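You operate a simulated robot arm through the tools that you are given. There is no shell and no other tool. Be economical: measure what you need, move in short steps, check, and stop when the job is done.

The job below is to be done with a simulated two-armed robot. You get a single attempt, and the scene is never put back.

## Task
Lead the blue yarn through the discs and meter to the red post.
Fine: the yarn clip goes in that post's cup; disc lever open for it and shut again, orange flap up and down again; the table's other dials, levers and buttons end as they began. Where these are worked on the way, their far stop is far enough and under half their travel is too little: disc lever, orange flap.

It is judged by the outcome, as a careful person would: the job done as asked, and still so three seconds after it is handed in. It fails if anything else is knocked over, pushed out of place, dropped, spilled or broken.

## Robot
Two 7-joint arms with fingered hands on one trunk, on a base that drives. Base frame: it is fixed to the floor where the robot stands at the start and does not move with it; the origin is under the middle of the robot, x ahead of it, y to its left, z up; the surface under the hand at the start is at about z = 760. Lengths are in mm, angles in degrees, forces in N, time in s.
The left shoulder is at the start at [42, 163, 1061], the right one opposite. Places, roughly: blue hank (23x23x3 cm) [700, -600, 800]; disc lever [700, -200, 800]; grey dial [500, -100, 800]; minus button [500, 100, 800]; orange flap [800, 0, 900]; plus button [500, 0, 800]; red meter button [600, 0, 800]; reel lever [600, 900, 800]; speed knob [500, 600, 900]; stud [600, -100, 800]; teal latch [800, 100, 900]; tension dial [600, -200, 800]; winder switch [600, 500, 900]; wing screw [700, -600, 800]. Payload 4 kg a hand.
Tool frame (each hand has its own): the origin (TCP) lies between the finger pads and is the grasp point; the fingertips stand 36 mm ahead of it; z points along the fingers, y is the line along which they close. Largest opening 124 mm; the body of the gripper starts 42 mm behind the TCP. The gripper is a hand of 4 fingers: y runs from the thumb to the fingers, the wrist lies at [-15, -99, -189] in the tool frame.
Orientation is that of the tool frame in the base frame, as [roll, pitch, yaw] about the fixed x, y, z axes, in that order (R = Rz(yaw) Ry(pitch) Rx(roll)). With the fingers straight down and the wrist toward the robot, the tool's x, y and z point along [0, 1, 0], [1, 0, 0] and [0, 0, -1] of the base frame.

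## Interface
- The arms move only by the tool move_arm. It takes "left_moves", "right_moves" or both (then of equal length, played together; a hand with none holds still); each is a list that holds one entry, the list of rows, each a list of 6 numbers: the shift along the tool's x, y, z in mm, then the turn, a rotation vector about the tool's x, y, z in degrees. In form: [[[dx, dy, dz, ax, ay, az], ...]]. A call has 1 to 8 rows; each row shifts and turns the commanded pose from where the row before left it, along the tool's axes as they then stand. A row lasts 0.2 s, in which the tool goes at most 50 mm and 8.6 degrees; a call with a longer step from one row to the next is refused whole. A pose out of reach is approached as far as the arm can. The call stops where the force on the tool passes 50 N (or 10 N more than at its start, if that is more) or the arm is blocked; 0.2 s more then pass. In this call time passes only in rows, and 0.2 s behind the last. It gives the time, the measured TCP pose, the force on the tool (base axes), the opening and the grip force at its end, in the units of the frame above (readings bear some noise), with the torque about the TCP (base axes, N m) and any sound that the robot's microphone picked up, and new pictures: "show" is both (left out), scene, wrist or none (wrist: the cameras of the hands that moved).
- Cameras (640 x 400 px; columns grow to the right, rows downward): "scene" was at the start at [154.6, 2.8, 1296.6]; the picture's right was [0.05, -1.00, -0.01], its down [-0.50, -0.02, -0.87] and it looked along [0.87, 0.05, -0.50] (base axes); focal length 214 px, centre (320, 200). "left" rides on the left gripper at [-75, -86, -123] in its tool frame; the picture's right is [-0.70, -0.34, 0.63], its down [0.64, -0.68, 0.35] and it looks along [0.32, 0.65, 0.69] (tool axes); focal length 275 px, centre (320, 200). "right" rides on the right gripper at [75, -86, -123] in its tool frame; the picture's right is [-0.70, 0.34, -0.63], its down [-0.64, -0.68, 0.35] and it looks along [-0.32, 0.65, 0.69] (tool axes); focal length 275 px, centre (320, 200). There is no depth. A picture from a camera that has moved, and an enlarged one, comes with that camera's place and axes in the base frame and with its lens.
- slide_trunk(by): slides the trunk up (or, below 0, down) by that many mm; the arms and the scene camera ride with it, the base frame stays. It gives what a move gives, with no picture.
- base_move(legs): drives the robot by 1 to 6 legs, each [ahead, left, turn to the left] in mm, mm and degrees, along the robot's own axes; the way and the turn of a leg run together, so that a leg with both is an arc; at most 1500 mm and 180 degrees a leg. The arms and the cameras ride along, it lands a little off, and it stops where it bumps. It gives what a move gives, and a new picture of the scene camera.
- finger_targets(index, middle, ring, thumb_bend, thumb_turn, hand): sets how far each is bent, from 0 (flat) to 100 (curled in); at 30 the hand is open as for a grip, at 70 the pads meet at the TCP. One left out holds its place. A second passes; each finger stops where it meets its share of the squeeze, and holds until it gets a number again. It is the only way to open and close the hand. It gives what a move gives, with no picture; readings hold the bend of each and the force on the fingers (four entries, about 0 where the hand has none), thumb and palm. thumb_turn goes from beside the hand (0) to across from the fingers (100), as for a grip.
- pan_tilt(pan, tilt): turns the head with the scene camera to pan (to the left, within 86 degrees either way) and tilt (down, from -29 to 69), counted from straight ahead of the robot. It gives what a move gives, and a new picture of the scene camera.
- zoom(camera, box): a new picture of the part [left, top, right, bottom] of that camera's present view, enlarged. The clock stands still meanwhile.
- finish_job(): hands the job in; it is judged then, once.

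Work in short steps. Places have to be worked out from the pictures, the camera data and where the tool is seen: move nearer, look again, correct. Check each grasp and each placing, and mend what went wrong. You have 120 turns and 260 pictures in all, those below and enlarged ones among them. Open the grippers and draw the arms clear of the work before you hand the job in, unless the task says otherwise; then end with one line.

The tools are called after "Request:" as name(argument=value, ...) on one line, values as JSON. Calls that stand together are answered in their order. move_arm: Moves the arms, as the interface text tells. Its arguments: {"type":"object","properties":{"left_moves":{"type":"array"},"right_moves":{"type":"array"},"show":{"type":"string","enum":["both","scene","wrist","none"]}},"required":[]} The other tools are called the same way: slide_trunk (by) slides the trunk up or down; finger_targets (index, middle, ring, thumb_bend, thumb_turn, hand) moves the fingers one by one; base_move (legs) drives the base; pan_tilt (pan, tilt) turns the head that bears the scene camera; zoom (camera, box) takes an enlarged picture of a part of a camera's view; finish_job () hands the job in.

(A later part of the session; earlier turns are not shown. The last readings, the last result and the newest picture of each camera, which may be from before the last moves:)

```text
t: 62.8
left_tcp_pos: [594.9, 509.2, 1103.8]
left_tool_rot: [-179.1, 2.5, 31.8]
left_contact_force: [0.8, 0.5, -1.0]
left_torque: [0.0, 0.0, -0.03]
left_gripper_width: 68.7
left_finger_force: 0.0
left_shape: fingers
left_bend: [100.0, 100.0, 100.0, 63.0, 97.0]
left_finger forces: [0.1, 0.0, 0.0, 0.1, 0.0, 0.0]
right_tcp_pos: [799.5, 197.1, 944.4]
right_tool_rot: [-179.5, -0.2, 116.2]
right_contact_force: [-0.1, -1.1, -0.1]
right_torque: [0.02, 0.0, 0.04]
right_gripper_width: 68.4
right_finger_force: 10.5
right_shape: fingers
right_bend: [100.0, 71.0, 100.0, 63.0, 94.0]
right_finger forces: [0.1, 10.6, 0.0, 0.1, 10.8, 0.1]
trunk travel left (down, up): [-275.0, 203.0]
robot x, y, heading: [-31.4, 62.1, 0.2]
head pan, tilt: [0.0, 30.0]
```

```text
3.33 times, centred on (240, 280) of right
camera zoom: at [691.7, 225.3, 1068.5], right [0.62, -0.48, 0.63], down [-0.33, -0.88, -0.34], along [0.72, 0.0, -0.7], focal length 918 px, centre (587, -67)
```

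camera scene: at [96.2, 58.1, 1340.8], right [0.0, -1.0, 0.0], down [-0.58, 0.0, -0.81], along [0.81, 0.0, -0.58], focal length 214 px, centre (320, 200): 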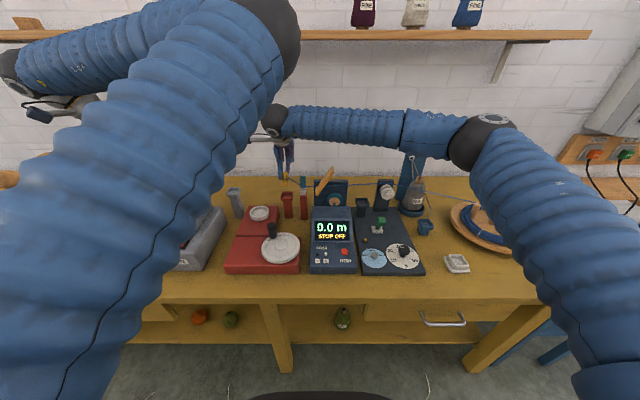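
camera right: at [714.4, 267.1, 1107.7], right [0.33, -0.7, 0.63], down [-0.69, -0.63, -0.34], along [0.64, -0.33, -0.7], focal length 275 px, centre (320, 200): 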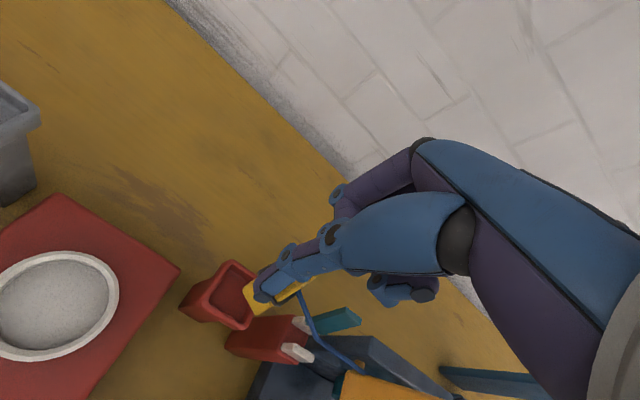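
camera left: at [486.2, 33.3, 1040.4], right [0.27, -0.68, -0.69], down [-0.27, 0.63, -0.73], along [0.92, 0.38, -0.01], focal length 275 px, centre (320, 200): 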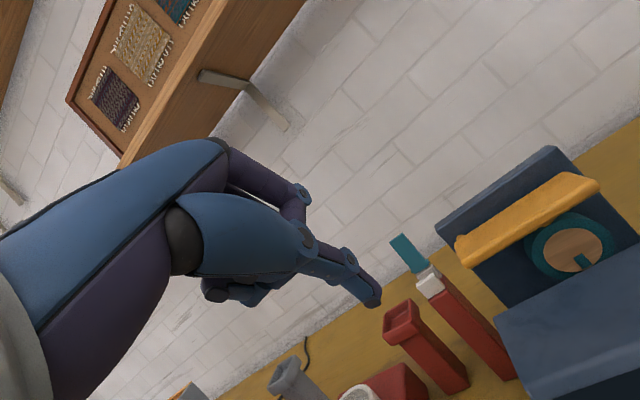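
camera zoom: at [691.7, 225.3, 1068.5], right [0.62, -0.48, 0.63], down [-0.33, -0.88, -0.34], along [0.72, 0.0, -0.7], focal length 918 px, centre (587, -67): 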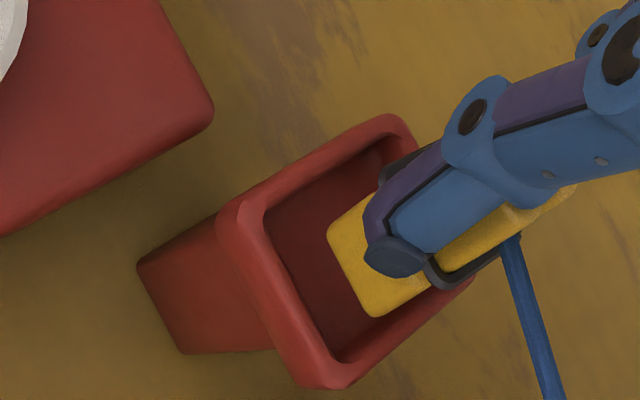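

Now aligned with the cup in yaw and centred (787,186 vs 788,186). I lower gently into the cup.

Request:
move_arm(right_moves=[[[0, 0, 10, 0, 0, 0], [0, 0, 8, 0, 0, 0], [0, 0, 5, 0, 0, 0]]], show="none")

Request:
zoom(camera="left", box=[300, 90, 364, 150])

Request:
zoom(camera="scene", box=[276, 175, 316, 205])

```text
t: 63.6
left_tcp_pos: [593.3, 508.7, 1106.6]
left_tool_rot: [-179.1, 2.3, 31.8]
left_contact_force: [-0.3, 0.4, 0.5]
left_torque: [-0.02, 0.0, 0.01]
left_gripper_width: 68.6
left_finger_force: 0.0
left_shape: fingers
left_bend: [100.0, 100.0, 100.0, 63.0, 97.0]
left_finger forces: [0.0, 0.0, 0.1, 0.1, 0.0, 0.0]
right_tcp_pos: [798.1, 198.4, 927.3]
right_tool_rot: [-179.9, -0.3, 116.2]
right_contact_force: [-2.4, 1.5, 35.5]
right_torque: [0.07, 0.26, 0.04]
right_gripper_width: 68.8
right_finger_force: 20.0
right_shape: fingers
right_bend: [100.0, 73.0, 100.0, 63.0, 93.0]
right_finger forces: [0.0, 13.6, 0.0, 0.0, 27.0, 0.1]
trunk travel left (down, up): [-275.0, 203.0]
robot x, y, heading: [-31.3, 59.9, -0.2]
head pan, tilt: [0.0, 30.0]
```

```text
6.67 times, centred on (332, 120) of left
camera zoom: at [488.0, 542.4, 1233.3], right [-0.8, -0.08, -0.6], down [0.17, 0.92, -0.36], along [0.58, -0.39, -0.71], focal length 1835 px, centre (240, 733)
```

zoom: 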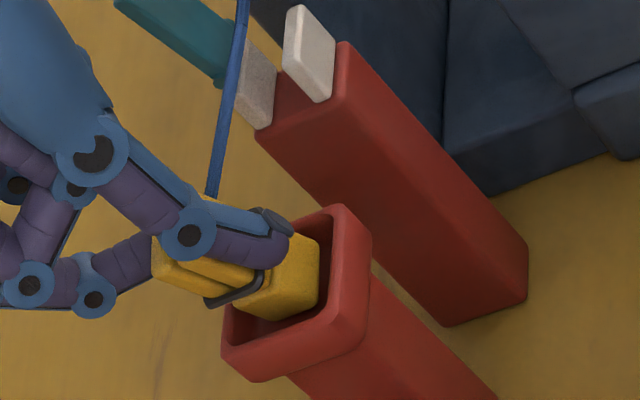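

```text
13.33 times, centred on (296, 190) of scene
camera zoom: at [92.6, 57.5, 1341.9], right [0.0, -1.0, 0.0], down [-0.58, 0.0, -0.81], along [0.81, 0.0, -0.58], focal length 2860 px, centre (640, 333)
```

zoom: 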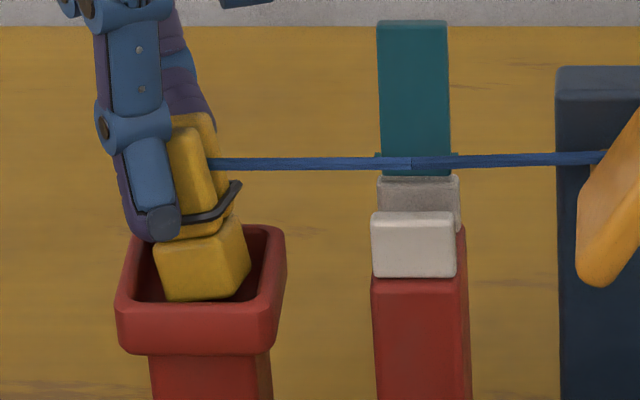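

The clip base has bottomed in the shallow cup (35 N). I ease up 4 mm, then open the middle finger a little.

Request:
move_arm(right_moves=[[[0, 0, -5, 0, 0, 0]]], show="none")

Request:
finger_targets(hand="right", middle=62)

Request:
zoom(camera="left", box=[300, 90, 364, 150])

Request:
zoom(camera="scene", box=[276, 175, 316, 205])

```text
t: 64.0
left_tcp_pos: [592.6, 508.7, 1105.0]
left_tool_rot: [-178.9, 2.4, 31.7]
left_contact_force: [0.7, -0.1, -0.4]
left_torque: [0.0, -0.01, 0.01]
left_gripper_width: 68.5
left_finger_force: 0.0
left_shape: fingers
left_bend: [100.0, 100.0, 100.0, 63.0, 97.0]
left_finger forces: [0.0, 0.0, 0.0, 0.0, 0.0, 0.0]
right_tcp_pos: [798.1, 196.6, 927.3]
right_tool_rot: [-179.6, -0.3, 116.3]
right_contact_force: [-1.0, 0.9, 27.6]
right_torque: [0.07, 0.25, 0.02]
right_gripper_width: 68.6
right_finger_force: 17.2
right_shape: fingers
right_bend: [100.0, 73.0, 100.0, 63.0, 93.0]
right_finger forces: [0.1, 12.1, 0.1, 0.2, 22.6, 0.1]
trunk travel left (down, up): [-275.0, 203.0]
robot x, y, heading: [-30.8, 61.1, -0.1]
head pan, tilt: [0.0, 30.0]
```

```text
t: 65.0
left_tcp_pos: [593.9, 509.5, 1104.8]
left_tool_rot: [-179.0, 2.4, 31.7]
left_contact_force: [0.8, 0.4, -0.8]
left_torque: [-0.06, -0.01, 0.02]
left_gripper_width: 68.4
left_finger_force: 0.1
left_shape: fingers
left_bend: [100.0, 100.0, 100.0, 63.0, 97.0]
left_finger forces: [0.0, 0.1, 0.1, 0.0, 0.0, 0.1]
right_tcp_pos: [799.0, 198.0, 927.2]
right_tool_rot: [-179.5, -0.2, 116.1]
right_contact_force: [0.5, -0.1, 0.3]
right_torque: [-0.01, 0.02, -0.02]
right_gripper_width: 67.9
right_finger_force: 0.1
right_shape: fingers
right_bend: [100.0, 62.0, 100.0, 64.0, 96.0]
right_finger forces: [0.1, 0.1, 0.0, 0.1, 0.1, 0.0]
trunk travel left (down, up): [-275.0, 203.0]
robot x, y, heading: [-29.5, 60.4, 0.2]
head pan, tilt: [0.0, 30.0]
```

```text
6.67 times, centred on (332, 120) of left
camera zoom: at [490.3, 542.6, 1231.3], right [-0.8, -0.08, -0.6], down [0.17, 0.92, -0.36], along [0.58, -0.39, -0.72], focal length 1835 px, centre (240, 733)
```

zoom: 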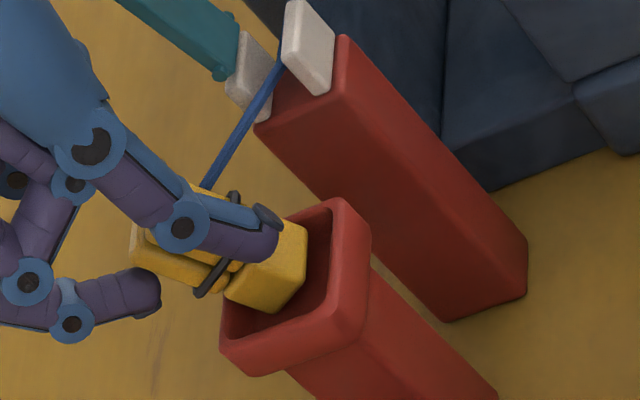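

```text
13.33 times, centred on (296, 190) of scene
camera zoom: at [95.1, 57.8, 1341.0], right [0.0, -1.0, 0.0], down [-0.58, 0.0, -0.81], along [0.81, 0.0, -0.58], focal length 2860 px, centre (640, 333)
```

zoom: 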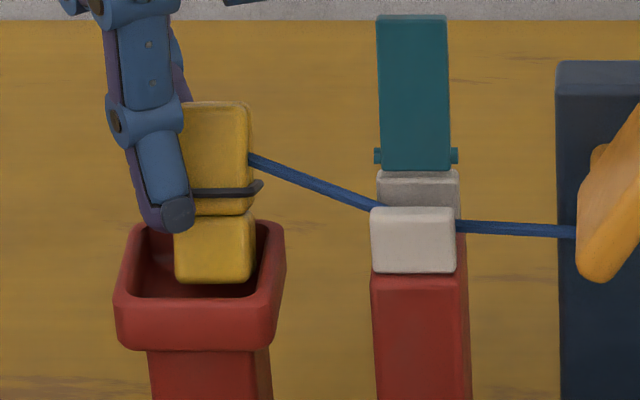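

Released; the yarn has settled lower in the guides. I inspect the clip's stance in the cup and the yarn at the meter and discs before withdrawing.

Request:
zoom(camera="scene", box=[270, 150, 420, 230])

Request:
zoom(camera="right", box=[160, 220, 320, 340])

```text
4.27 times, centred on (345, 190) of scene
camera zoom: at [95.1, 57.8, 1341.0], right [0.0, -1.0, 0.0], down [-0.58, 0.0, -0.81], along [0.81, 0.0, -0.58], focal length 915 px, centre (213, 243)
```

zoom: 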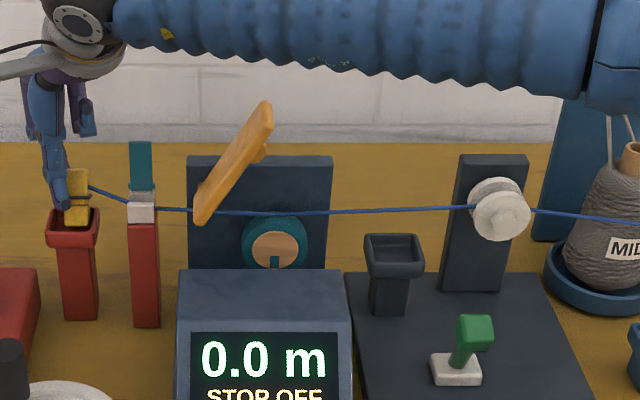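

```text
3.33 times, centred on (240, 280) of right
camera zoom: at [691.7, 225.7, 1050.9], right [0.61, -0.48, 0.63], down [-0.33, -0.88, -0.34], along [0.72, 0.0, -0.7], focal length 918 px, centre (587, -67)
```

zoom: 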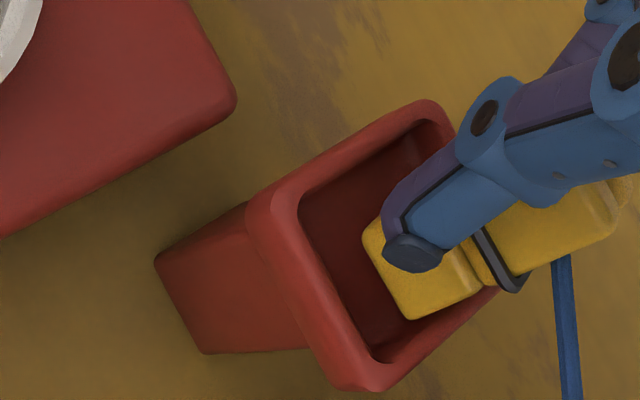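

All three settle nicely: yarn lies between the discs, over the wheel, and on to the clip, which now stands upright in the cup. I open the digits fully and lift straight away.

Request:
finger_targets(hand="right", middle=45, thumb_bend=45)

Request:
zoom(camera="scene", box=[276, 175, 316, 205])

Request:
zoom(camera="left", box=[300, 90, 364, 150])

```text
t: 66.0
left_tcp_pos: [594.7, 508.0, 1105.2]
left_tool_rot: [-179.0, 2.5, 31.7]
left_contact_force: [0.1, 0.1, -0.5]
left_torque: [-0.01, -0.03, -0.03]
left_gripper_width: 68.2
left_finger_force: 0.1
left_shape: fingers
left_bend: [100.0, 100.0, 100.0, 63.0, 97.0]
left_finger forces: [0.0, 0.1, 0.0, 0.0, 0.1, 0.0]
right_tcp_pos: [799.3, 198.1, 927.4]
right_tool_rot: [-179.5, -0.3, 116.2]
right_contact_force: [0.0, 1.1, 0.9]
right_torque: [0.01, -0.01, 0.0]
right_gripper_width: 72.5
right_finger_force: 0.1
right_shape: fingers
right_bend: [100.0, 45.0, 100.0, 45.0, 97.0]
right_finger forces: [0.1, 0.0, 0.0, 0.1, 0.1, 0.0]
trunk travel left (down, up): [-275.0, 203.0]
robot x, y, heading: [-32.5, 60.8, 0.1]
head pan, tilt: [0.0, 30.0]
```

```text
13.33 times, centred on (296, 190) of scene
camera zoom: at [95.5, 57.8, 1340.9], right [0.0, -1.0, 0.0], down [-0.58, 0.0, -0.81], along [0.81, 0.0, -0.58], focal length 2860 px, centre (640, 333)
```

zoom: 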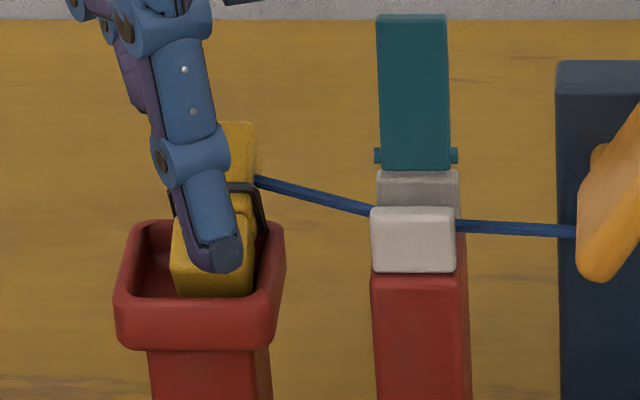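

```text
6.67 times, centred on (332, 120) of left
camera zoom: at [490.6, 542.6, 1231.1], right [-0.8, -0.08, -0.6], down [0.17, 0.92, -0.36], along [0.58, -0.39, -0.72], focal length 1835 px, centre (240, 733)
```

zoom: 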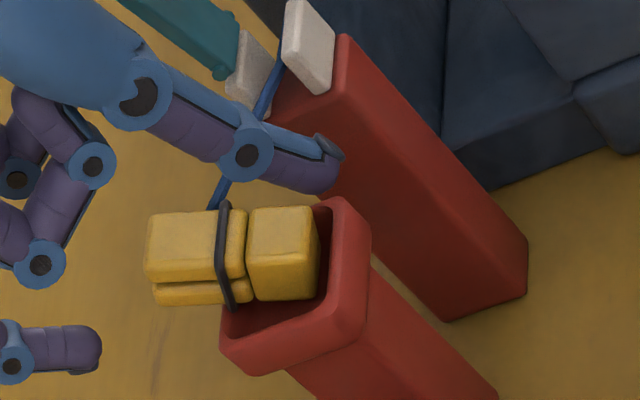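

The clip is in the cup but leaning back over the rear rim (top at about [822,178,891]). I'll lift off, straighten the hand yaw, open wider and then pull the clip upright with the middle finger.

Request:
move_arm(right_moves=[[[0, 0, -30, 0, 0, 0], [0, 0, -25, 0, 0, 0], [-3.2, -3, 0, 0, 0, 6.5], [-3.2, -3, 0, 0, 0, 6.5], [-3.2, -3, 0, 0, 0, 6.5], [-3.2, -3, 0, 0, 0, 6.5]]], show="none")

Request:
finger_targets(hand="right", middle=30, thumb_bend=45)

Request:
zoom(camera="scene", box=[264, 155, 344, 215])

Request:
zoom(camera="left", box=[280, 70, 376, 160])

Request:
zoom(camera="right", box=[160, 200, 400, 380])

```text
t: 67.4
left_tcp_pos: [595.3, 508.8, 1104.0]
left_tool_rot: [-179.0, 2.5, 31.8]
left_contact_force: [-0.5, 0.3, 1.3]
left_torque: [0.02, 0.01, 0.01]
left_gripper_width: 68.6
left_finger_force: 0.1
left_shape: fingers
left_bend: [100.0, 100.0, 100.0, 63.0, 97.0]
left_finger forces: [0.1, 0.0, 0.0, 0.0, 0.0, 0.1]
right_tcp_pos: [792.9, 182.1, 981.6]
right_tool_rot: [-179.5, 0.1, 89.9]
right_contact_force: [0.0, 0.2, -0.4]
right_torque: [0.04, 0.0, 0.01]
right_gripper_width: 72.3
right_finger_force: 0.1
right_shape: fingers
right_bend: [100.0, 45.0, 100.0, 45.0, 97.0]
right_finger forces: [0.0, 0.0, 0.1, 0.0, 0.1, 0.0]
trunk travel left (down, up): [-275.0, 203.0]
robot x, y, heading: [-31.3, 56.3, -0.1]
head pan, tilt: [0.0, 30.0]
```

```text
t: 68.4
left_tcp_pos: [594.5, 508.0, 1104.6]
left_tool_rot: [-179.0, 2.5, 31.7]
left_contact_force: [-0.2, 0.1, -0.2]
left_torque: [-0.04, 0.03, 0.01]
left_gripper_width: 68.1
left_finger_force: 0.1
left_shape: fingers
left_bend: [100.0, 100.0, 100.0, 63.0, 97.0]
left_finger forces: [0.1, 0.1, 0.0, 0.1, 0.0, 0.0]
right_tcp_pos: [791.7, 182.2, 981.6]
right_tool_rot: [-179.5, 0.0, 90.1]
right_contact_force: [0.8, 0.0, -0.3]
right_torque: [-0.01, -0.01, 0.0]
right_gripper_width: 72.2
right_finger_force: 0.0
right_shape: fingers
right_bend: [100.0, 30.0, 100.0, 45.0, 97.0]
right_finger forces: [0.0, 0.0, 0.1, 0.0, 0.1, 0.0]
trunk travel left (down, up): [-275.0, 203.0]
robot x, y, heading: [-31.8, 60.4, 0.1]
head pan, tilt: [0.0, 30.0]
```

```text
6.67 times, centred on (304, 185) of scene
camera zoom: at [95.5, 57.8, 1340.9], right [0.0, -1.0, 0.0], down [-0.58, 0.0, -0.81], along [0.81, 0.0, -0.58], focal length 1430 px, centre (427, 300)
```

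zoom: 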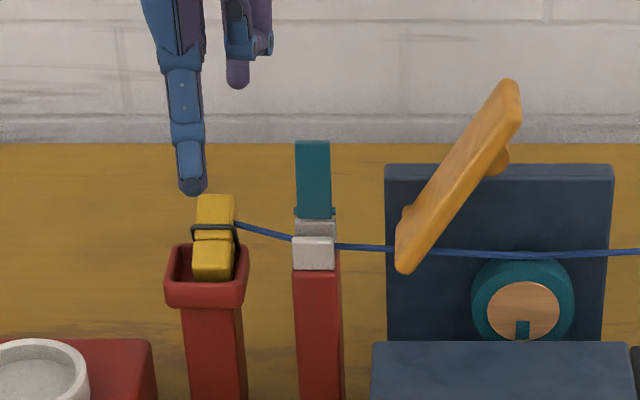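

```text
4.44 times, centred on (328, 115) of left
camera zoom: at [490.6, 542.6, 1231.1], right [-0.8, -0.08, -0.6], down [0.17, 0.92, -0.36], along [0.58, -0.39, -0.72], focal length 1224 px, centre (284, 578)
```

zoom: 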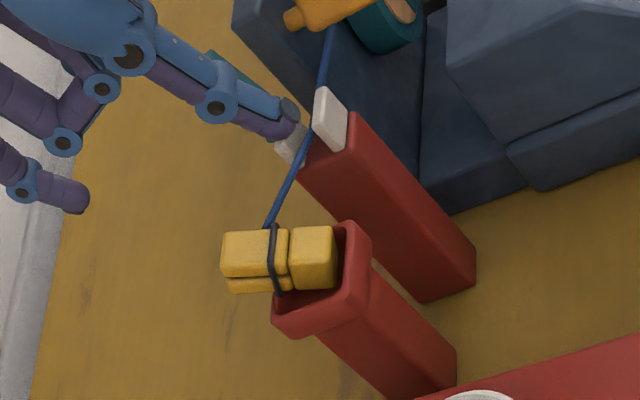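

```text
2.22 times, centred on (280, 290) of right
camera zoom: at [708.4, 255.2, 1105.7], right [0.34, -0.69, 0.63], down [-0.68, -0.65, -0.34], along [0.64, -0.31, -0.7], focal length 612 px, centre (409, 0)
```

zoom: 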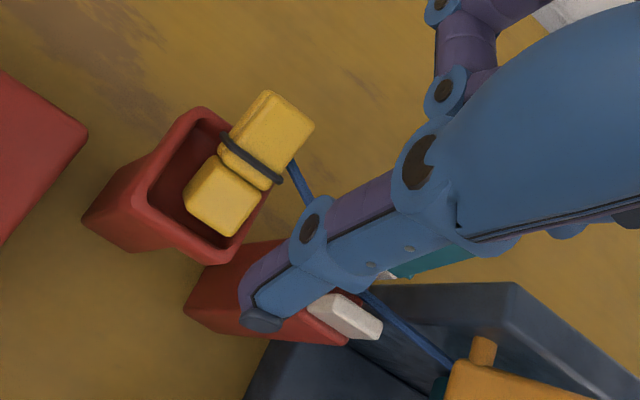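

Clear view: the clip leans on the rear rim. I set the thumb in front as a stop, lower the open pinch around it (middle fingertip behind its top), then close the middle finger to pull it upright.

Request:
finger_targets(hand="right", middle=30, thumb_bend=66)

Request:
move_arm(right_moves=[[[8, 2, 20, 0, 0, 0], [0, 0, 24, 0, 0, 0], [0, 0, 24, 0, 0, 0]]], show="none")

Request:
zoom(camera="left", box=[280, 70, 376, 160])

Request:
zoom(camera="scene", box=[270, 165, 320, 205])

```text
t: 69.4
left_tcp_pos: [594.2, 508.6, 1104.4]
left_tool_rot: [-179.0, 2.5, 31.8]
left_contact_force: [0.3, -0.3, -0.6]
left_torque: [-0.04, -0.01, -0.03]
left_gripper_width: 68.6
left_finger_force: 0.0
left_shape: fingers
left_bend: [100.0, 100.0, 100.0, 63.0, 97.0]
left_finger forces: [0.1, 0.1, 0.1, 0.0, 0.0, 0.0]
right_tcp_pos: [791.8, 182.2, 981.1]
right_tool_rot: [-179.5, -0.1, 90.1]
right_contact_force: [0.1, -0.3, -0.5]
right_torque: [0.01, 0.0, 0.02]
right_gripper_width: 69.4
right_finger_force: 0.1
right_shape: fingers
right_bend: [100.0, 30.0, 100.0, 61.0, 97.0]
right_finger forces: [0.0, 0.1, 0.0, 0.0, 0.1, 0.1]
trunk travel left (down, up): [-275.0, 203.0]
robot x, y, heading: [-33.4, 62.2, -0.0]
head pan, tilt: [0.0, 30.0]
```

```text
t: 70.2
left_tcp_pos: [595.6, 509.6, 1103.9]
left_tool_rot: [-179.1, 2.4, 31.7]
left_contact_force: [-0.4, -0.1, -0.5]
left_torque: [0.02, 0.02, -0.01]
left_gripper_width: 68.4
left_finger_force: 0.0
left_shape: fingers
left_bend: [100.0, 100.0, 100.0, 63.0, 97.0]
left_finger forces: [0.0, 0.0, 0.0, 0.1, 0.0, 0.1]
right_tcp_pos: [794.1, 190.6, 912.9]
right_tool_rot: [-179.4, 0.2, 90.1]
right_contact_force: [-1.3, 0.2, -0.6]
right_torque: [-0.02, 0.01, 0.02]
right_gripper_width: 69.4
right_finger_force: 0.0
right_shape: fingers
right_bend: [100.0, 30.0, 100.0, 61.0, 97.0]
right_finger forces: [0.1, 0.0, 0.1, 0.0, 0.1, 0.1]
trunk travel left (down, up): [-275.0, 203.0]
robot x, y, heading: [-33.0, 58.7, 0.1]
head pan, tilt: [0.0, 30.0]
```

```text
4.44 times, centred on (328, 115) of left
camera zoom: at [491.0, 542.8, 1230.8], right [-0.8, -0.08, -0.6], down [0.17, 0.92, -0.36], along [0.58, -0.39, -0.72], focal length 1224 px, centre (284, 578)
```

zoom: 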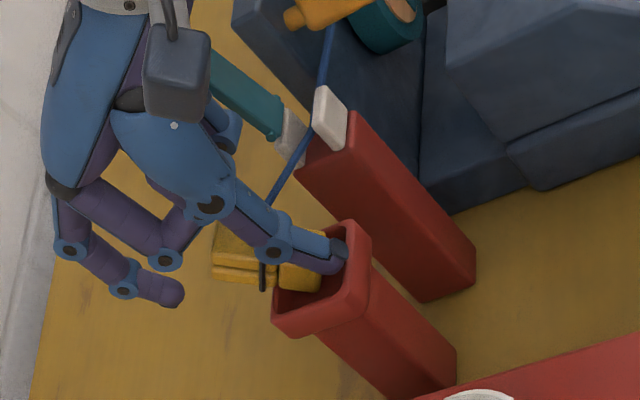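

```text
10.00 times, centred on (295, 185) of scene
camera zoom: at [95.9, 58.1, 1340.8], right [0.0, -1.0, 0.0], down [-0.58, 0.0, -0.81], along [0.81, 0.0, -0.58], focal length 2145 px, centre (570, 350)
```

zoom: 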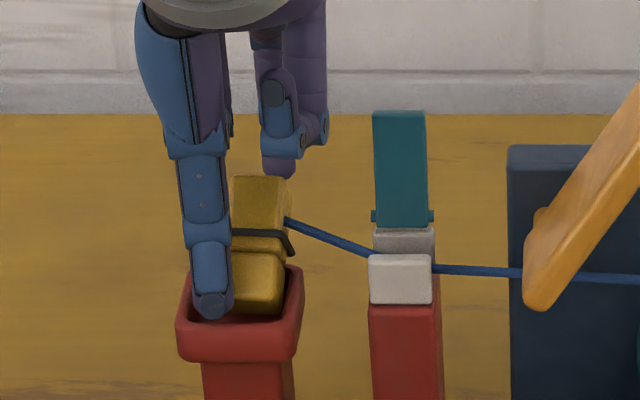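

The clip is about 14 mm to the right of the thumb's line. I slide the hand 9 mm right and then close the middle finger part-way.

Request:
move_arm(right_moves=[[[-9, 0, 0, 0, 0, 0]]], show="none")

Request:
finger_targets(hand="right", middle=62)

Request:
zoom(camera="left", box=[280, 70, 376, 160])

Request:
zoom(camera="scene", box=[270, 165, 320, 205])

```text
t: 70.6
left_tcp_pos: [594.6, 508.8, 1104.3]
left_tool_rot: [-179.1, 2.5, 31.8]
left_contact_force: [-0.3, -0.8, 0.0]
left_torque: [0.01, -0.04, 0.01]
left_gripper_width: 68.6
left_finger_force: 0.1
left_shape: fingers
left_bend: [100.0, 100.0, 100.0, 63.0, 97.0]
left_finger forces: [0.0, 0.1, 0.0, 0.0, 0.0, 0.0]
right_tcp_pos: [793.0, 182.7, 913.1]
right_tool_rot: [-179.6, 0.1, 90.3]
right_contact_force: [0.4, -0.2, 1.0]
right_torque: [0.04, 0.03, 0.02]
right_gripper_width: 69.7
right_finger_force: 0.6
right_shape: fingers
right_bend: [100.0, 30.0, 100.0, 61.0, 97.0]
right_finger forces: [0.0, 0.1, 0.0, 0.0, 0.6, 0.0]
trunk travel left (down, up): [-275.0, 203.0]
robot x, y, heading: [-30.6, 60.2, -0.0]
head pan, tilt: [0.0, 30.0]
```

```text
t: 71.6
left_tcp_pos: [595.5, 508.4, 1104.5]
left_tool_rot: [-179.0, 2.6, 31.7]
left_contact_force: [-0.4, -0.4, 0.0]
left_torque: [-0.04, -0.02, 0.0]
left_gripper_width: 68.5
left_finger_force: 0.0
left_shape: fingers
left_bend: [100.0, 100.0, 100.0, 63.0, 97.0]
left_finger forces: [0.1, 0.0, 0.0, 0.1, 0.1, 0.1]
right_tcp_pos: [792.2, 181.5, 912.5]
right_tool_rot: [-179.5, 0.1, 90.1]
right_contact_force: [0.9, -0.2, 0.4]
right_torque: [0.02, 0.01, -0.02]
right_gripper_width: 69.3
right_finger_force: 0.4
right_shape: fingers
right_bend: [100.0, 62.0, 100.0, 61.0, 97.0]
right_finger forces: [0.0, 0.1, 0.0, 0.0, 0.2, 0.0]
trunk travel left (down, up): [-275.0, 203.0]
robot x, y, heading: [-32.5, 61.1, 0.1]
head pan, tilt: [0.0, 30.0]
```

```text
4.44 times, centred on (328, 115) of left
camera zoom: at [490.6, 542.7, 1231.0], right [-0.8, -0.08, -0.6], down [0.17, 0.92, -0.36], along [0.58, -0.39, -0.72], focal length 1224 px, centre (284, 578)
```

zoom: 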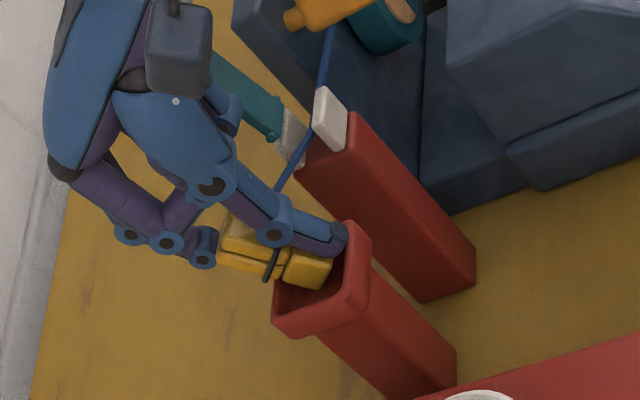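

```text
10.00 times, centred on (295, 185) of scene
camera zoom: at [95.5, 57.9, 1340.9], right [0.0, -1.0, 0.0], down [-0.58, 0.0, -0.81], along [0.81, 0.0, -0.58], focal length 2145 px, centre (570, 350)
```

zoom: 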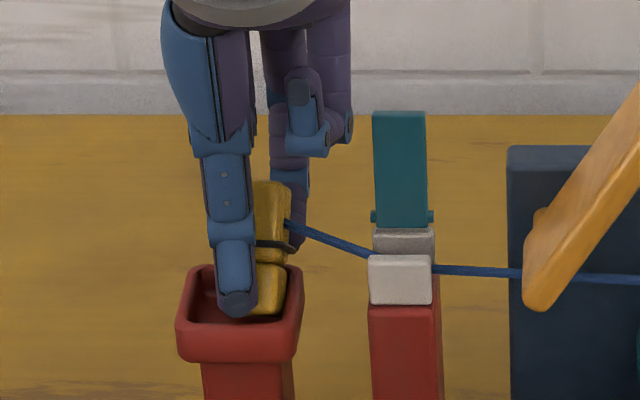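

Request:
finger_targets(hand="right", middle=80)

Request:
zoom(camera="left", box=[280, 70, 376, 160])

Request:
zoom(camera="scene", box=[270, 165, 320, 205])

```text
t: 72.6
left_tcp_pos: [595.5, 508.4, 1104.0]
left_tool_rot: [-179.1, 2.4, 31.7]
left_contact_force: [0.9, 0.0, 0.0]
left_torque: [0.02, -0.02, -0.01]
left_gripper_width: 68.2
left_finger_force: 0.1
left_shape: fingers
left_bend: [100.0, 100.0, 100.0, 63.0, 97.0]
left_finger forces: [0.0, 0.0, 0.0, 0.1, 0.0, 0.0]
right_tcp_pos: [793.2, 180.7, 914.6]
right_tool_rot: [-179.5, 0.0, 90.2]
right_contact_force: [2.0, -2.5, -0.1]
right_torque: [-0.04, -0.09, 0.03]
right_gripper_width: 69.7
right_finger_force: 8.4
right_shape: fingers
right_bend: [100.0, 71.0, 100.0, 61.0, 96.0]
right_finger forces: [0.0, 9.9, 0.1, 0.1, 7.8, 0.0]
trunk travel left (down, up): [-275.0, 203.0]
robot x, y, heading: [-31.8, 57.9, 0.2]
head pan, tilt: [0.0, 30.0]
```

```text
4.44 times, centred on (328, 115) of left
camera zoom: at [490.8, 542.5, 1231.1], right [-0.8, -0.08, -0.6], down [0.17, 0.92, -0.36], along [0.58, -0.39, -0.72], focal length 1224 px, centre (284, 578)
```

zoom: 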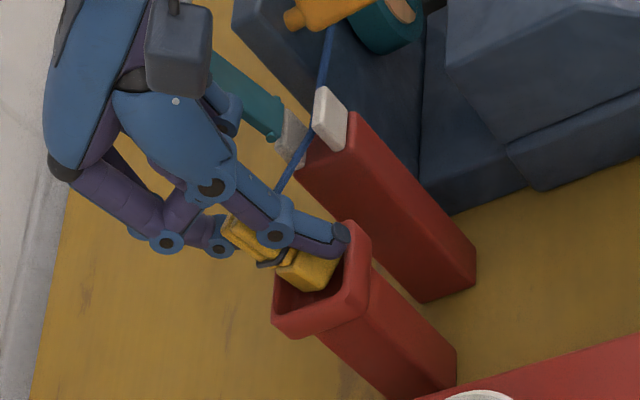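

```text
10.00 times, centred on (295, 185) of scene
camera zoom: at [95.6, 57.8, 1340.9], right [0.0, -1.0, 0.0], down [-0.58, 0.0, -0.81], along [0.81, 0.0, -0.58], focal length 2145 px, centre (570, 350)
```

zoom: 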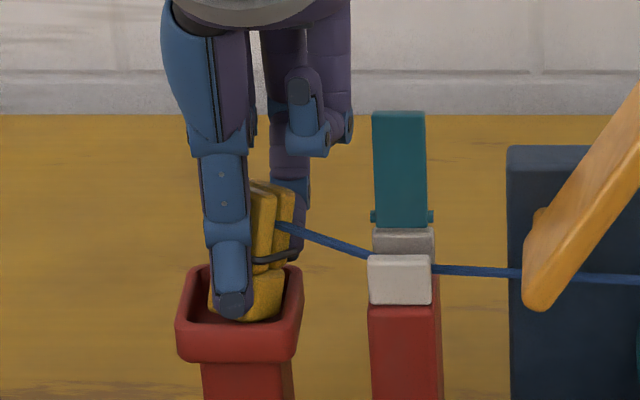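

The clip is gripped and more upright, leaning about 24° back and 12° right. I lift 3 mm, tilt the hand to bring it vertical while keeping its base in the cup.

Request:
move_arm(right_moves=[[[0, 0, -4, 0, 0, 0], [3, -6, 0, -7, -4, 0], [3, -6, 0, -7, -4, 0], [2, -4, 0, -5, -2, 0]]], show="none")

Request:
zoom(camera="left", box=[280, 70, 376, 160])

Request:
zoom(camera="scene", box=[270, 165, 320, 205])

```text
t: 73.6
left_tcp_pos: [592.2, 508.5, 1105.3]
left_tool_rot: [-179.1, 2.3, 31.8]
left_contact_force: [-0.6, 0.3, -0.4]
left_torque: [-0.01, 0.0, -0.02]
left_gripper_width: 68.2
left_finger_force: 0.1
left_shape: fingers
left_bend: [100.0, 100.0, 100.0, 63.0, 97.0]
left_finger forces: [0.0, 0.1, 0.0, 0.1, 0.0, 0.1]
right_tcp_pos: [777.2, 187.6, 917.0]
right_tool_rot: [161.1, 9.8, 88.5]
right_contact_force: [1.7, 0.1, 15.0]
right_torque: [0.02, 0.03, 0.0]
right_gripper_width: 69.8
right_finger_force: 10.9
right_shape: fingers
right_bend: [100.0, 72.0, 100.0, 61.0, 96.0]
right_finger forces: [0.1, 11.4, 0.1, 0.0, 10.6, 0.1]
trunk travel left (down, up): [-275.0, 203.0]
robot x, y, heading: [-34.7, 59.5, 0.1]
head pan, tilt: [0.0, 30.0]
```

```text
4.44 times, centred on (328, 115) of left
camera zoom: at [489.6, 542.5, 1231.9], right [-0.8, -0.08, -0.6], down [0.17, 0.92, -0.36], along [0.58, -0.39, -0.72], focal length 1224 px, centre (284, 578)
```

zoom: 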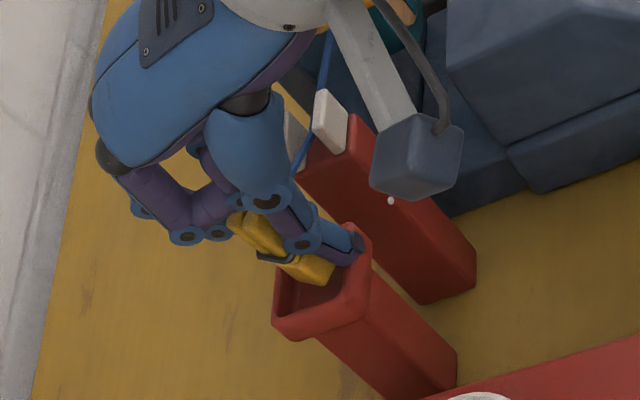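

```text
10.00 times, centred on (295, 185) of scene
camera zoom: at [94.3, 57.8, 1341.3], right [0.0, -1.0, 0.0], down [-0.58, 0.0, -0.81], along [0.81, 0.0, -0.58], focal length 2145 px, centre (570, 350)
```

zoom: 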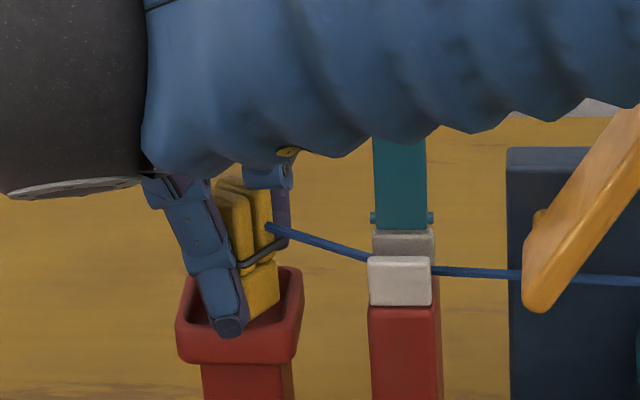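

The clip now stands nearly vertical in the cup (top ≈ (792,184), base ≈ (790,181)). I release gently.

Request:
finger_targets(hand="right", middle=66)

Request:
finger_targets(hand="right", middle=50)

Request:
zoom(camera="left", box=[280, 70, 376, 160])

Request:
zoom(camera="scene", box=[270, 165, 320, 205])

```text
t: 74.6
left_tcp_pos: [594.7, 507.9, 1104.2]
left_tool_rot: [-179.0, 2.5, 31.6]
left_contact_force: [-0.4, -0.5, 0.2]
left_torque: [0.01, -0.01, 0.01]
left_gripper_width: 68.4
left_finger_force: 0.0
left_shape: fingers
left_bend: [100.0, 100.0, 100.0, 63.0, 97.0]
left_finger forces: [0.0, 0.0, 0.0, 0.0, 0.1, 0.1]
right_tcp_pos: [777.3, 189.2, 914.8]
right_tool_rot: [161.4, 9.8, 88.8]
right_contact_force: [-1.6, 1.3, 4.4]
right_torque: [0.01, 0.12, 0.01]
right_gripper_width: 69.4
right_finger_force: 2.2
right_shape: fingers
right_bend: [100.0, 66.0, 100.0, 62.0, 97.0]
right_finger forces: [0.0, 0.0, 0.0, 0.0, 3.8, 0.0]
trunk travel left (down, up): [-275.0, 203.0]
robot x, y, heading: [-31.6, 57.8, 0.0]
head pan, tilt: [0.0, 30.0]
```

```text
t: 75.6
left_tcp_pos: [593.6, 509.4, 1104.6]
left_tool_rot: [-178.9, 2.5, 31.7]
left_contact_force: [-0.1, 0.3, -0.3]
left_torque: [0.06, -0.02, 0.0]
left_gripper_width: 68.4
left_finger_force: 0.1
left_shape: fingers
left_bend: [100.0, 100.0, 100.0, 63.0, 97.0]
left_finger forces: [0.0, 0.0, 0.0, 0.0, 0.0, 0.0]
right_tcp_pos: [776.8, 190.1, 915.5]
right_tool_rot: [161.4, 9.8, 88.7]
right_contact_force: [-2.5, 0.5, 3.2]
right_torque: [0.01, 0.13, -0.02]
right_gripper_width: 69.3
right_finger_force: 1.7
right_shape: fingers
right_bend: [100.0, 50.0, 100.0, 62.0, 97.0]
right_finger forces: [0.0, 0.0, 0.0, 0.1, 3.0, 0.0]
trunk travel left (down, up): [-275.0, 203.0]
robot x, y, heading: [-27.1, 58.1, -0.1]
head pan, tilt: [0.0, 30.0]
```

```text
4.44 times, centred on (328, 115) of left
camera zoom: at [490.3, 542.6, 1231.2], right [-0.8, -0.08, -0.6], down [0.17, 0.92, -0.36], along [0.58, -0.39, -0.72], focal length 1224 px, centre (284, 578)
```

zoom: 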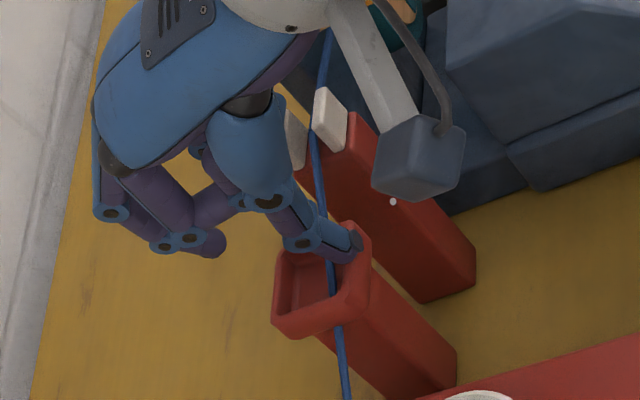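

```text
10.00 times, centred on (295, 185) of scene
camera zoom: at [95.2, 57.9, 1341.0], right [0.0, -1.0, 0.0], down [-0.58, 0.0, -0.81], along [0.81, 0.0, -0.58], focal length 2145 px, centre (570, 350)
```

zoom: 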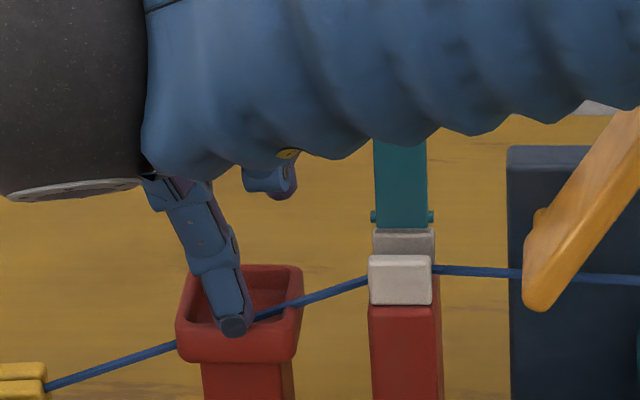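

The clip sprang out of the cup to the left. I look where it lies.

Request:
zoom(camera="scene", box=[220, 170, 340, 260])

Request:
zoom(camera="left", box=[290, 60, 530, 260])

```text
4.44 times, centred on (280, 215) of scene
camera zoom: at [95.2, 57.9, 1341.0], right [0.0, -1.0, 0.0], down [-0.58, 0.0, -0.81], along [0.81, 0.0, -0.58], focal length 953 px, centre (498, 133)
```

zoom: 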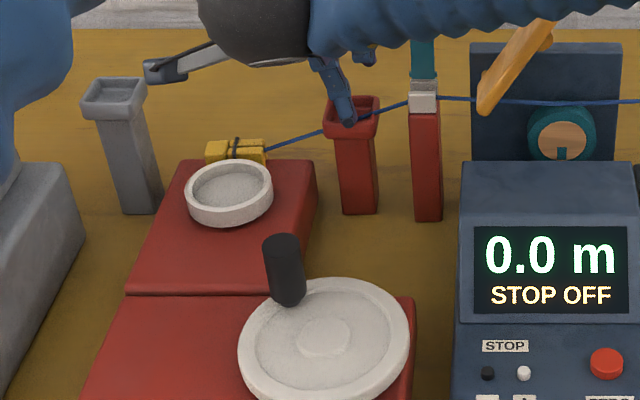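

```text
2.00 times, centred on (410, 160) of left
camera zoom: at [490.3, 542.6, 1231.2], right [-0.8, -0.08, -0.6], down [0.17, 0.92, -0.36], along [0.58, -0.39, -0.72], focal length 551 px, centre (140, 280)
```

zoom: 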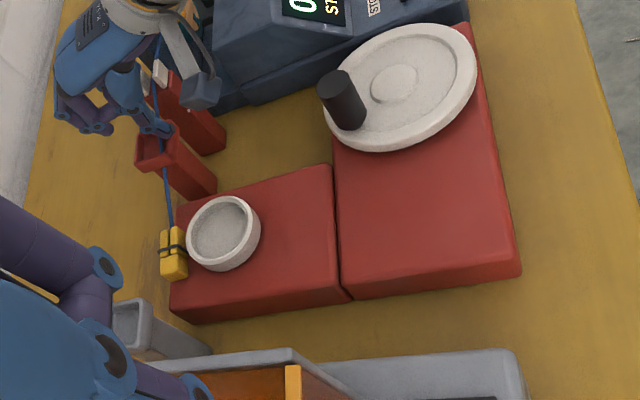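

The clip lies on the red block's rear part at about (784,294,820), behind the white ring. I raise and straighten the right hand and move it over for a close look.

Request:
move_arm(right_moves=[[[0, 0, -40, 0, 0, 0], [0, 0, -30, 7, 4, 0], [15, 0, 0, 7, 4, 0], [30, 0, 0, 4.6, 2, 1], [10, -40, 0, 0, 0, 0]]], show="wrist")

Request:
zoom(camera="scene", box=[250, 170, 310, 215])

Request:
zoom(camera="left", box=[330, 120, 410, 195])

```text
t: 76.8
left_tcp_pos: [593.9, 507.6, 1104.6]
left_tool_rot: [-179.0, 2.5, 31.7]
left_contact_force: [0.0, -0.1, 0.0]
left_torque: [0.0, -0.01, 0.01]
left_gripper_width: 68.4
left_finger_force: 0.1
left_shape: fingers
left_bend: [100.0, 100.0, 100.0, 63.0, 97.0]
left_finger forces: [0.1, 0.1, 0.0, 0.0, 0.0, 0.0]
right_tcp_pos: [714.7, 256.2, 979.4]
right_tool_rot: [-179.8, 0.1, 89.3]
right_contact_force: [-0.8, 0.2, -0.2]
right_torque: [0.0, -0.03, -0.03]
right_gripper_width: 69.3
right_finger_force: 0.1
right_shape: fingers
right_bend: [100.0, 50.0, 100.0, 62.0, 97.0]
right_finger forces: [0.0, 0.1, 0.0, 0.0, 0.0, 0.0]
trunk travel left (down, up): [-275.0, 203.0]
robot x, y, heading: [-31.9, 59.1, -0.0]
head pan, tilt: [0.0, 30.0]
camera right: at [631.0, 330.5, 1102.9], right [0.33, -0.7, 0.63], down [-0.69, -0.64, -0.34], along [0.64, -0.32, -0.69], focal length 275 px, centre (320, 200)
```

right: 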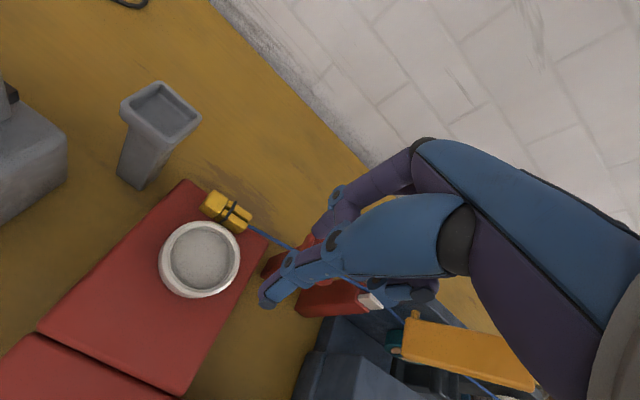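

```text
8.89 times, centred on (280, 192) of scene
camera zoom: at [94.3, 57.3, 1341.2], right [0.0, -1.0, 0.0], down [-0.58, 0.0, -0.81], along [0.81, 0.0, -0.58], focal length 1906 px, centre (676, 267)
```

zoom: 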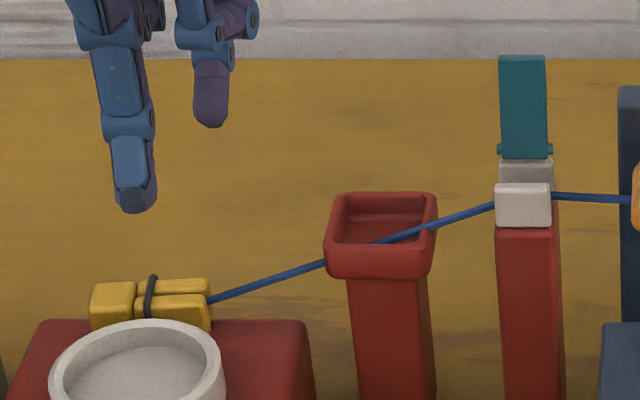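

```text
5.33 times, centred on (370, 158) of left
camera zoom: at [489.7, 541.9, 1231.9], right [-0.8, -0.08, -0.6], down [0.17, 0.92, -0.36], along [0.58, -0.39, -0.72], focal length 1468 px, centre (53, 427)
```

zoom: 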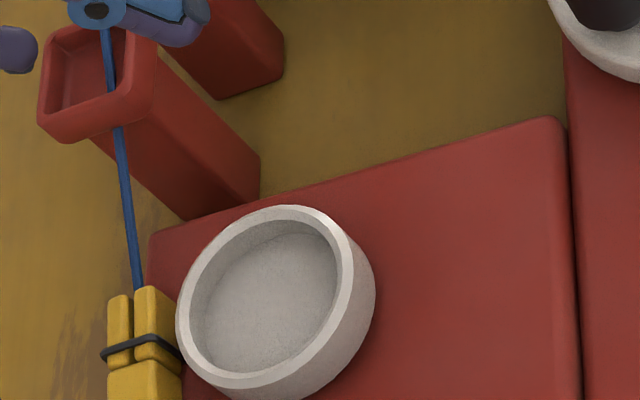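

The clip lies along y with its near side against the ring. I'll slide it right, clear of the ring: I turn the hand to yaw 180 so thumb and middle finger span the clip's ends.

Request:
move_arm(right_moves=[[[0, 0, 0, 0, 0, -8.3], [0, 0, 0, 0, 0, -8.3], [0, 0, 0, 0, 0, -8.3], [0, 0, 0, 0, 0, -8.3], [0, 0, 0, 0, 0, -8.3], [0, 0, 0, 0, 0, -8.3], [0, 0, 0, 0, 0, -8.3], [0, 0, 0, 0, 0, -8.3]]], show="none")

Request:
finger_targets(hand="right", middle=30)

Request:
move_arm(right_moves=[[[0, 0, 0, 0, 0, -8.3], [0, 0, 0, 0, 0, -8.3], [0, 0, 0, 0, 0, -8.0], [-40, 8, 10, 0, 0, 0], [-31, 8, 10, 0, 0, 0]]], show="wrist")

Request:
zoom(camera="scene", box=[240, 150, 320, 210])

```text
t: 78.6
left_tcp_pos: [594.3, 508.4, 1104.0]
left_tool_rot: [-179.1, 2.6, 31.7]
left_contact_force: [0.3, -0.1, 0.4]
left_torque: [0.02, 0.0, -0.01]
left_gripper_width: 68.3
left_finger_force: 0.2
left_shape: fingers
left_bend: [100.0, 100.0, 100.0, 63.0, 97.0]
left_finger forces: [0.0, 0.0, 0.1, 0.0, 0.0, 0.0]
right_tcp_pos: [715.4, 256.9, 977.6]
right_tool_rot: [-179.9, -0.2, 155.7]
right_contact_force: [0.3, 0.2, 0.1]
right_torque: [0.0, 0.04, 0.01]
right_gripper_width: 69.5
right_finger_force: 0.0
right_shape: fingers
right_bend: [100.0, 50.0, 100.0, 62.0, 97.0]
right_finger forces: [0.0, 0.2, 0.0, 0.0, 0.0, 0.1]
trunk travel left (down, up): [-275.0, 203.0]
robot x, y, heading: [-32.5, 56.7, -0.1]
head pan, tilt: [0.0, 30.0]
```

```text
t: 79.6
left_tcp_pos: [594.6, 508.3, 1104.2]
left_tool_rot: [-179.0, 2.6, 31.7]
left_contact_force: [-0.5, -0.5, 0.5]
left_torque: [0.03, 0.0, -0.01]
left_gripper_width: 68.5
left_finger_force: 0.0
left_shape: fingers
left_bend: [100.0, 100.0, 100.0, 63.0, 97.0]
left_finger forces: [0.0, 0.0, 0.0, 0.0, 0.0, 0.0]
right_tcp_pos: [715.4, 256.0, 977.3]
right_tool_rot: [-179.9, -0.1, 155.8]
right_contact_force: [-0.1, 0.4, -0.2]
right_torque: [-0.02, -0.01, 0.01]
right_gripper_width: 69.1
right_finger_force: 0.1
right_shape: fingers
right_bend: [100.0, 30.0, 100.0, 62.0, 97.0]
right_finger forces: [0.0, 0.1, 0.1, 0.1, 0.0, 0.0]
trunk travel left (down, up): [-275.0, 203.0]
robot x, y, heading: [-28.4, 59.3, 0.1]
head pan, tilt: [0.0, 30.0]
```

```text
t: 80.8
left_tcp_pos: [594.8, 509.3, 1103.6]
left_tool_rot: [-179.0, 2.5, 31.7]
left_contact_force: [-0.1, -0.5, 0.1]
left_torque: [0.03, -0.01, 0.01]
left_gripper_width: 68.2
left_finger_force: 0.0
left_shape: fingers
left_bend: [100.0, 100.0, 100.0, 63.0, 97.0]
left_finger forces: [0.0, 0.0, 0.1, 0.0, 0.0, 0.0]
right_tcp_pos: [715.1, 255.6, 978.0]
right_tool_rot: [-179.9, 0.0, 155.8]
right_contact_force: [-0.3, 0.1, -0.7]
right_torque: [-0.02, -0.04, 0.05]
right_gripper_width: 69.3
right_finger_force: 0.1
right_shape: fingers
right_bend: [100.0, 30.0, 100.0, 62.0, 97.0]
right_finger forces: [0.1, 0.1, 0.1, 0.0, 0.1, 0.1]
right hand out of reach, approached as far as the arm can: row 1, 2, 3, 4, 5
trunk travel left (down, up): [-275.0, 203.0]
robot x, y, heading: [-30.1, 57.4, -0.1]
head pan, tilt: [0.0, 30.0]
camera right: at [613.5, 207.5, 1101.9], right [0.77, 0.02, 0.63], down [0.31, -0.89, -0.35], along [0.55, 0.46, -0.69], focal length 275 px, centre (320, 200)
```

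right: 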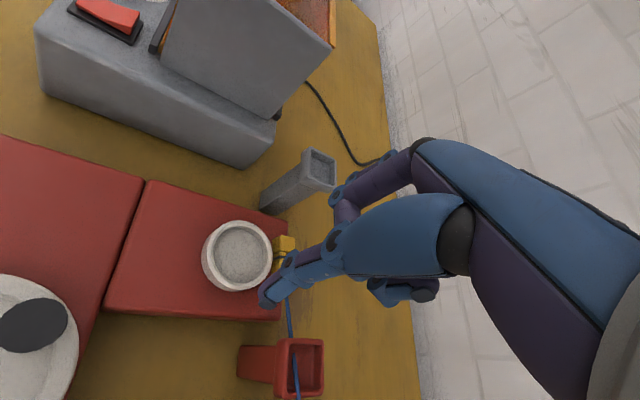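

```text
6.67 times, centred on (280, 180) of scene
camera zoom: at [95.5, 57.9, 1340.9], right [0.0, -1.0, 0.0], down [-0.58, 0.0, -0.81], along [0.81, 0.0, -0.58], focal length 1430 px, centre (587, 333)
```

zoom: 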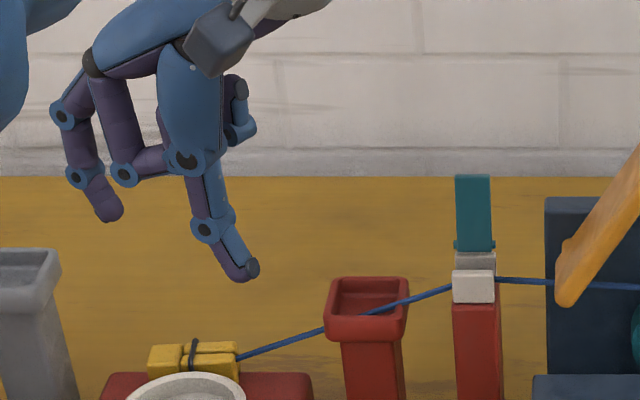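

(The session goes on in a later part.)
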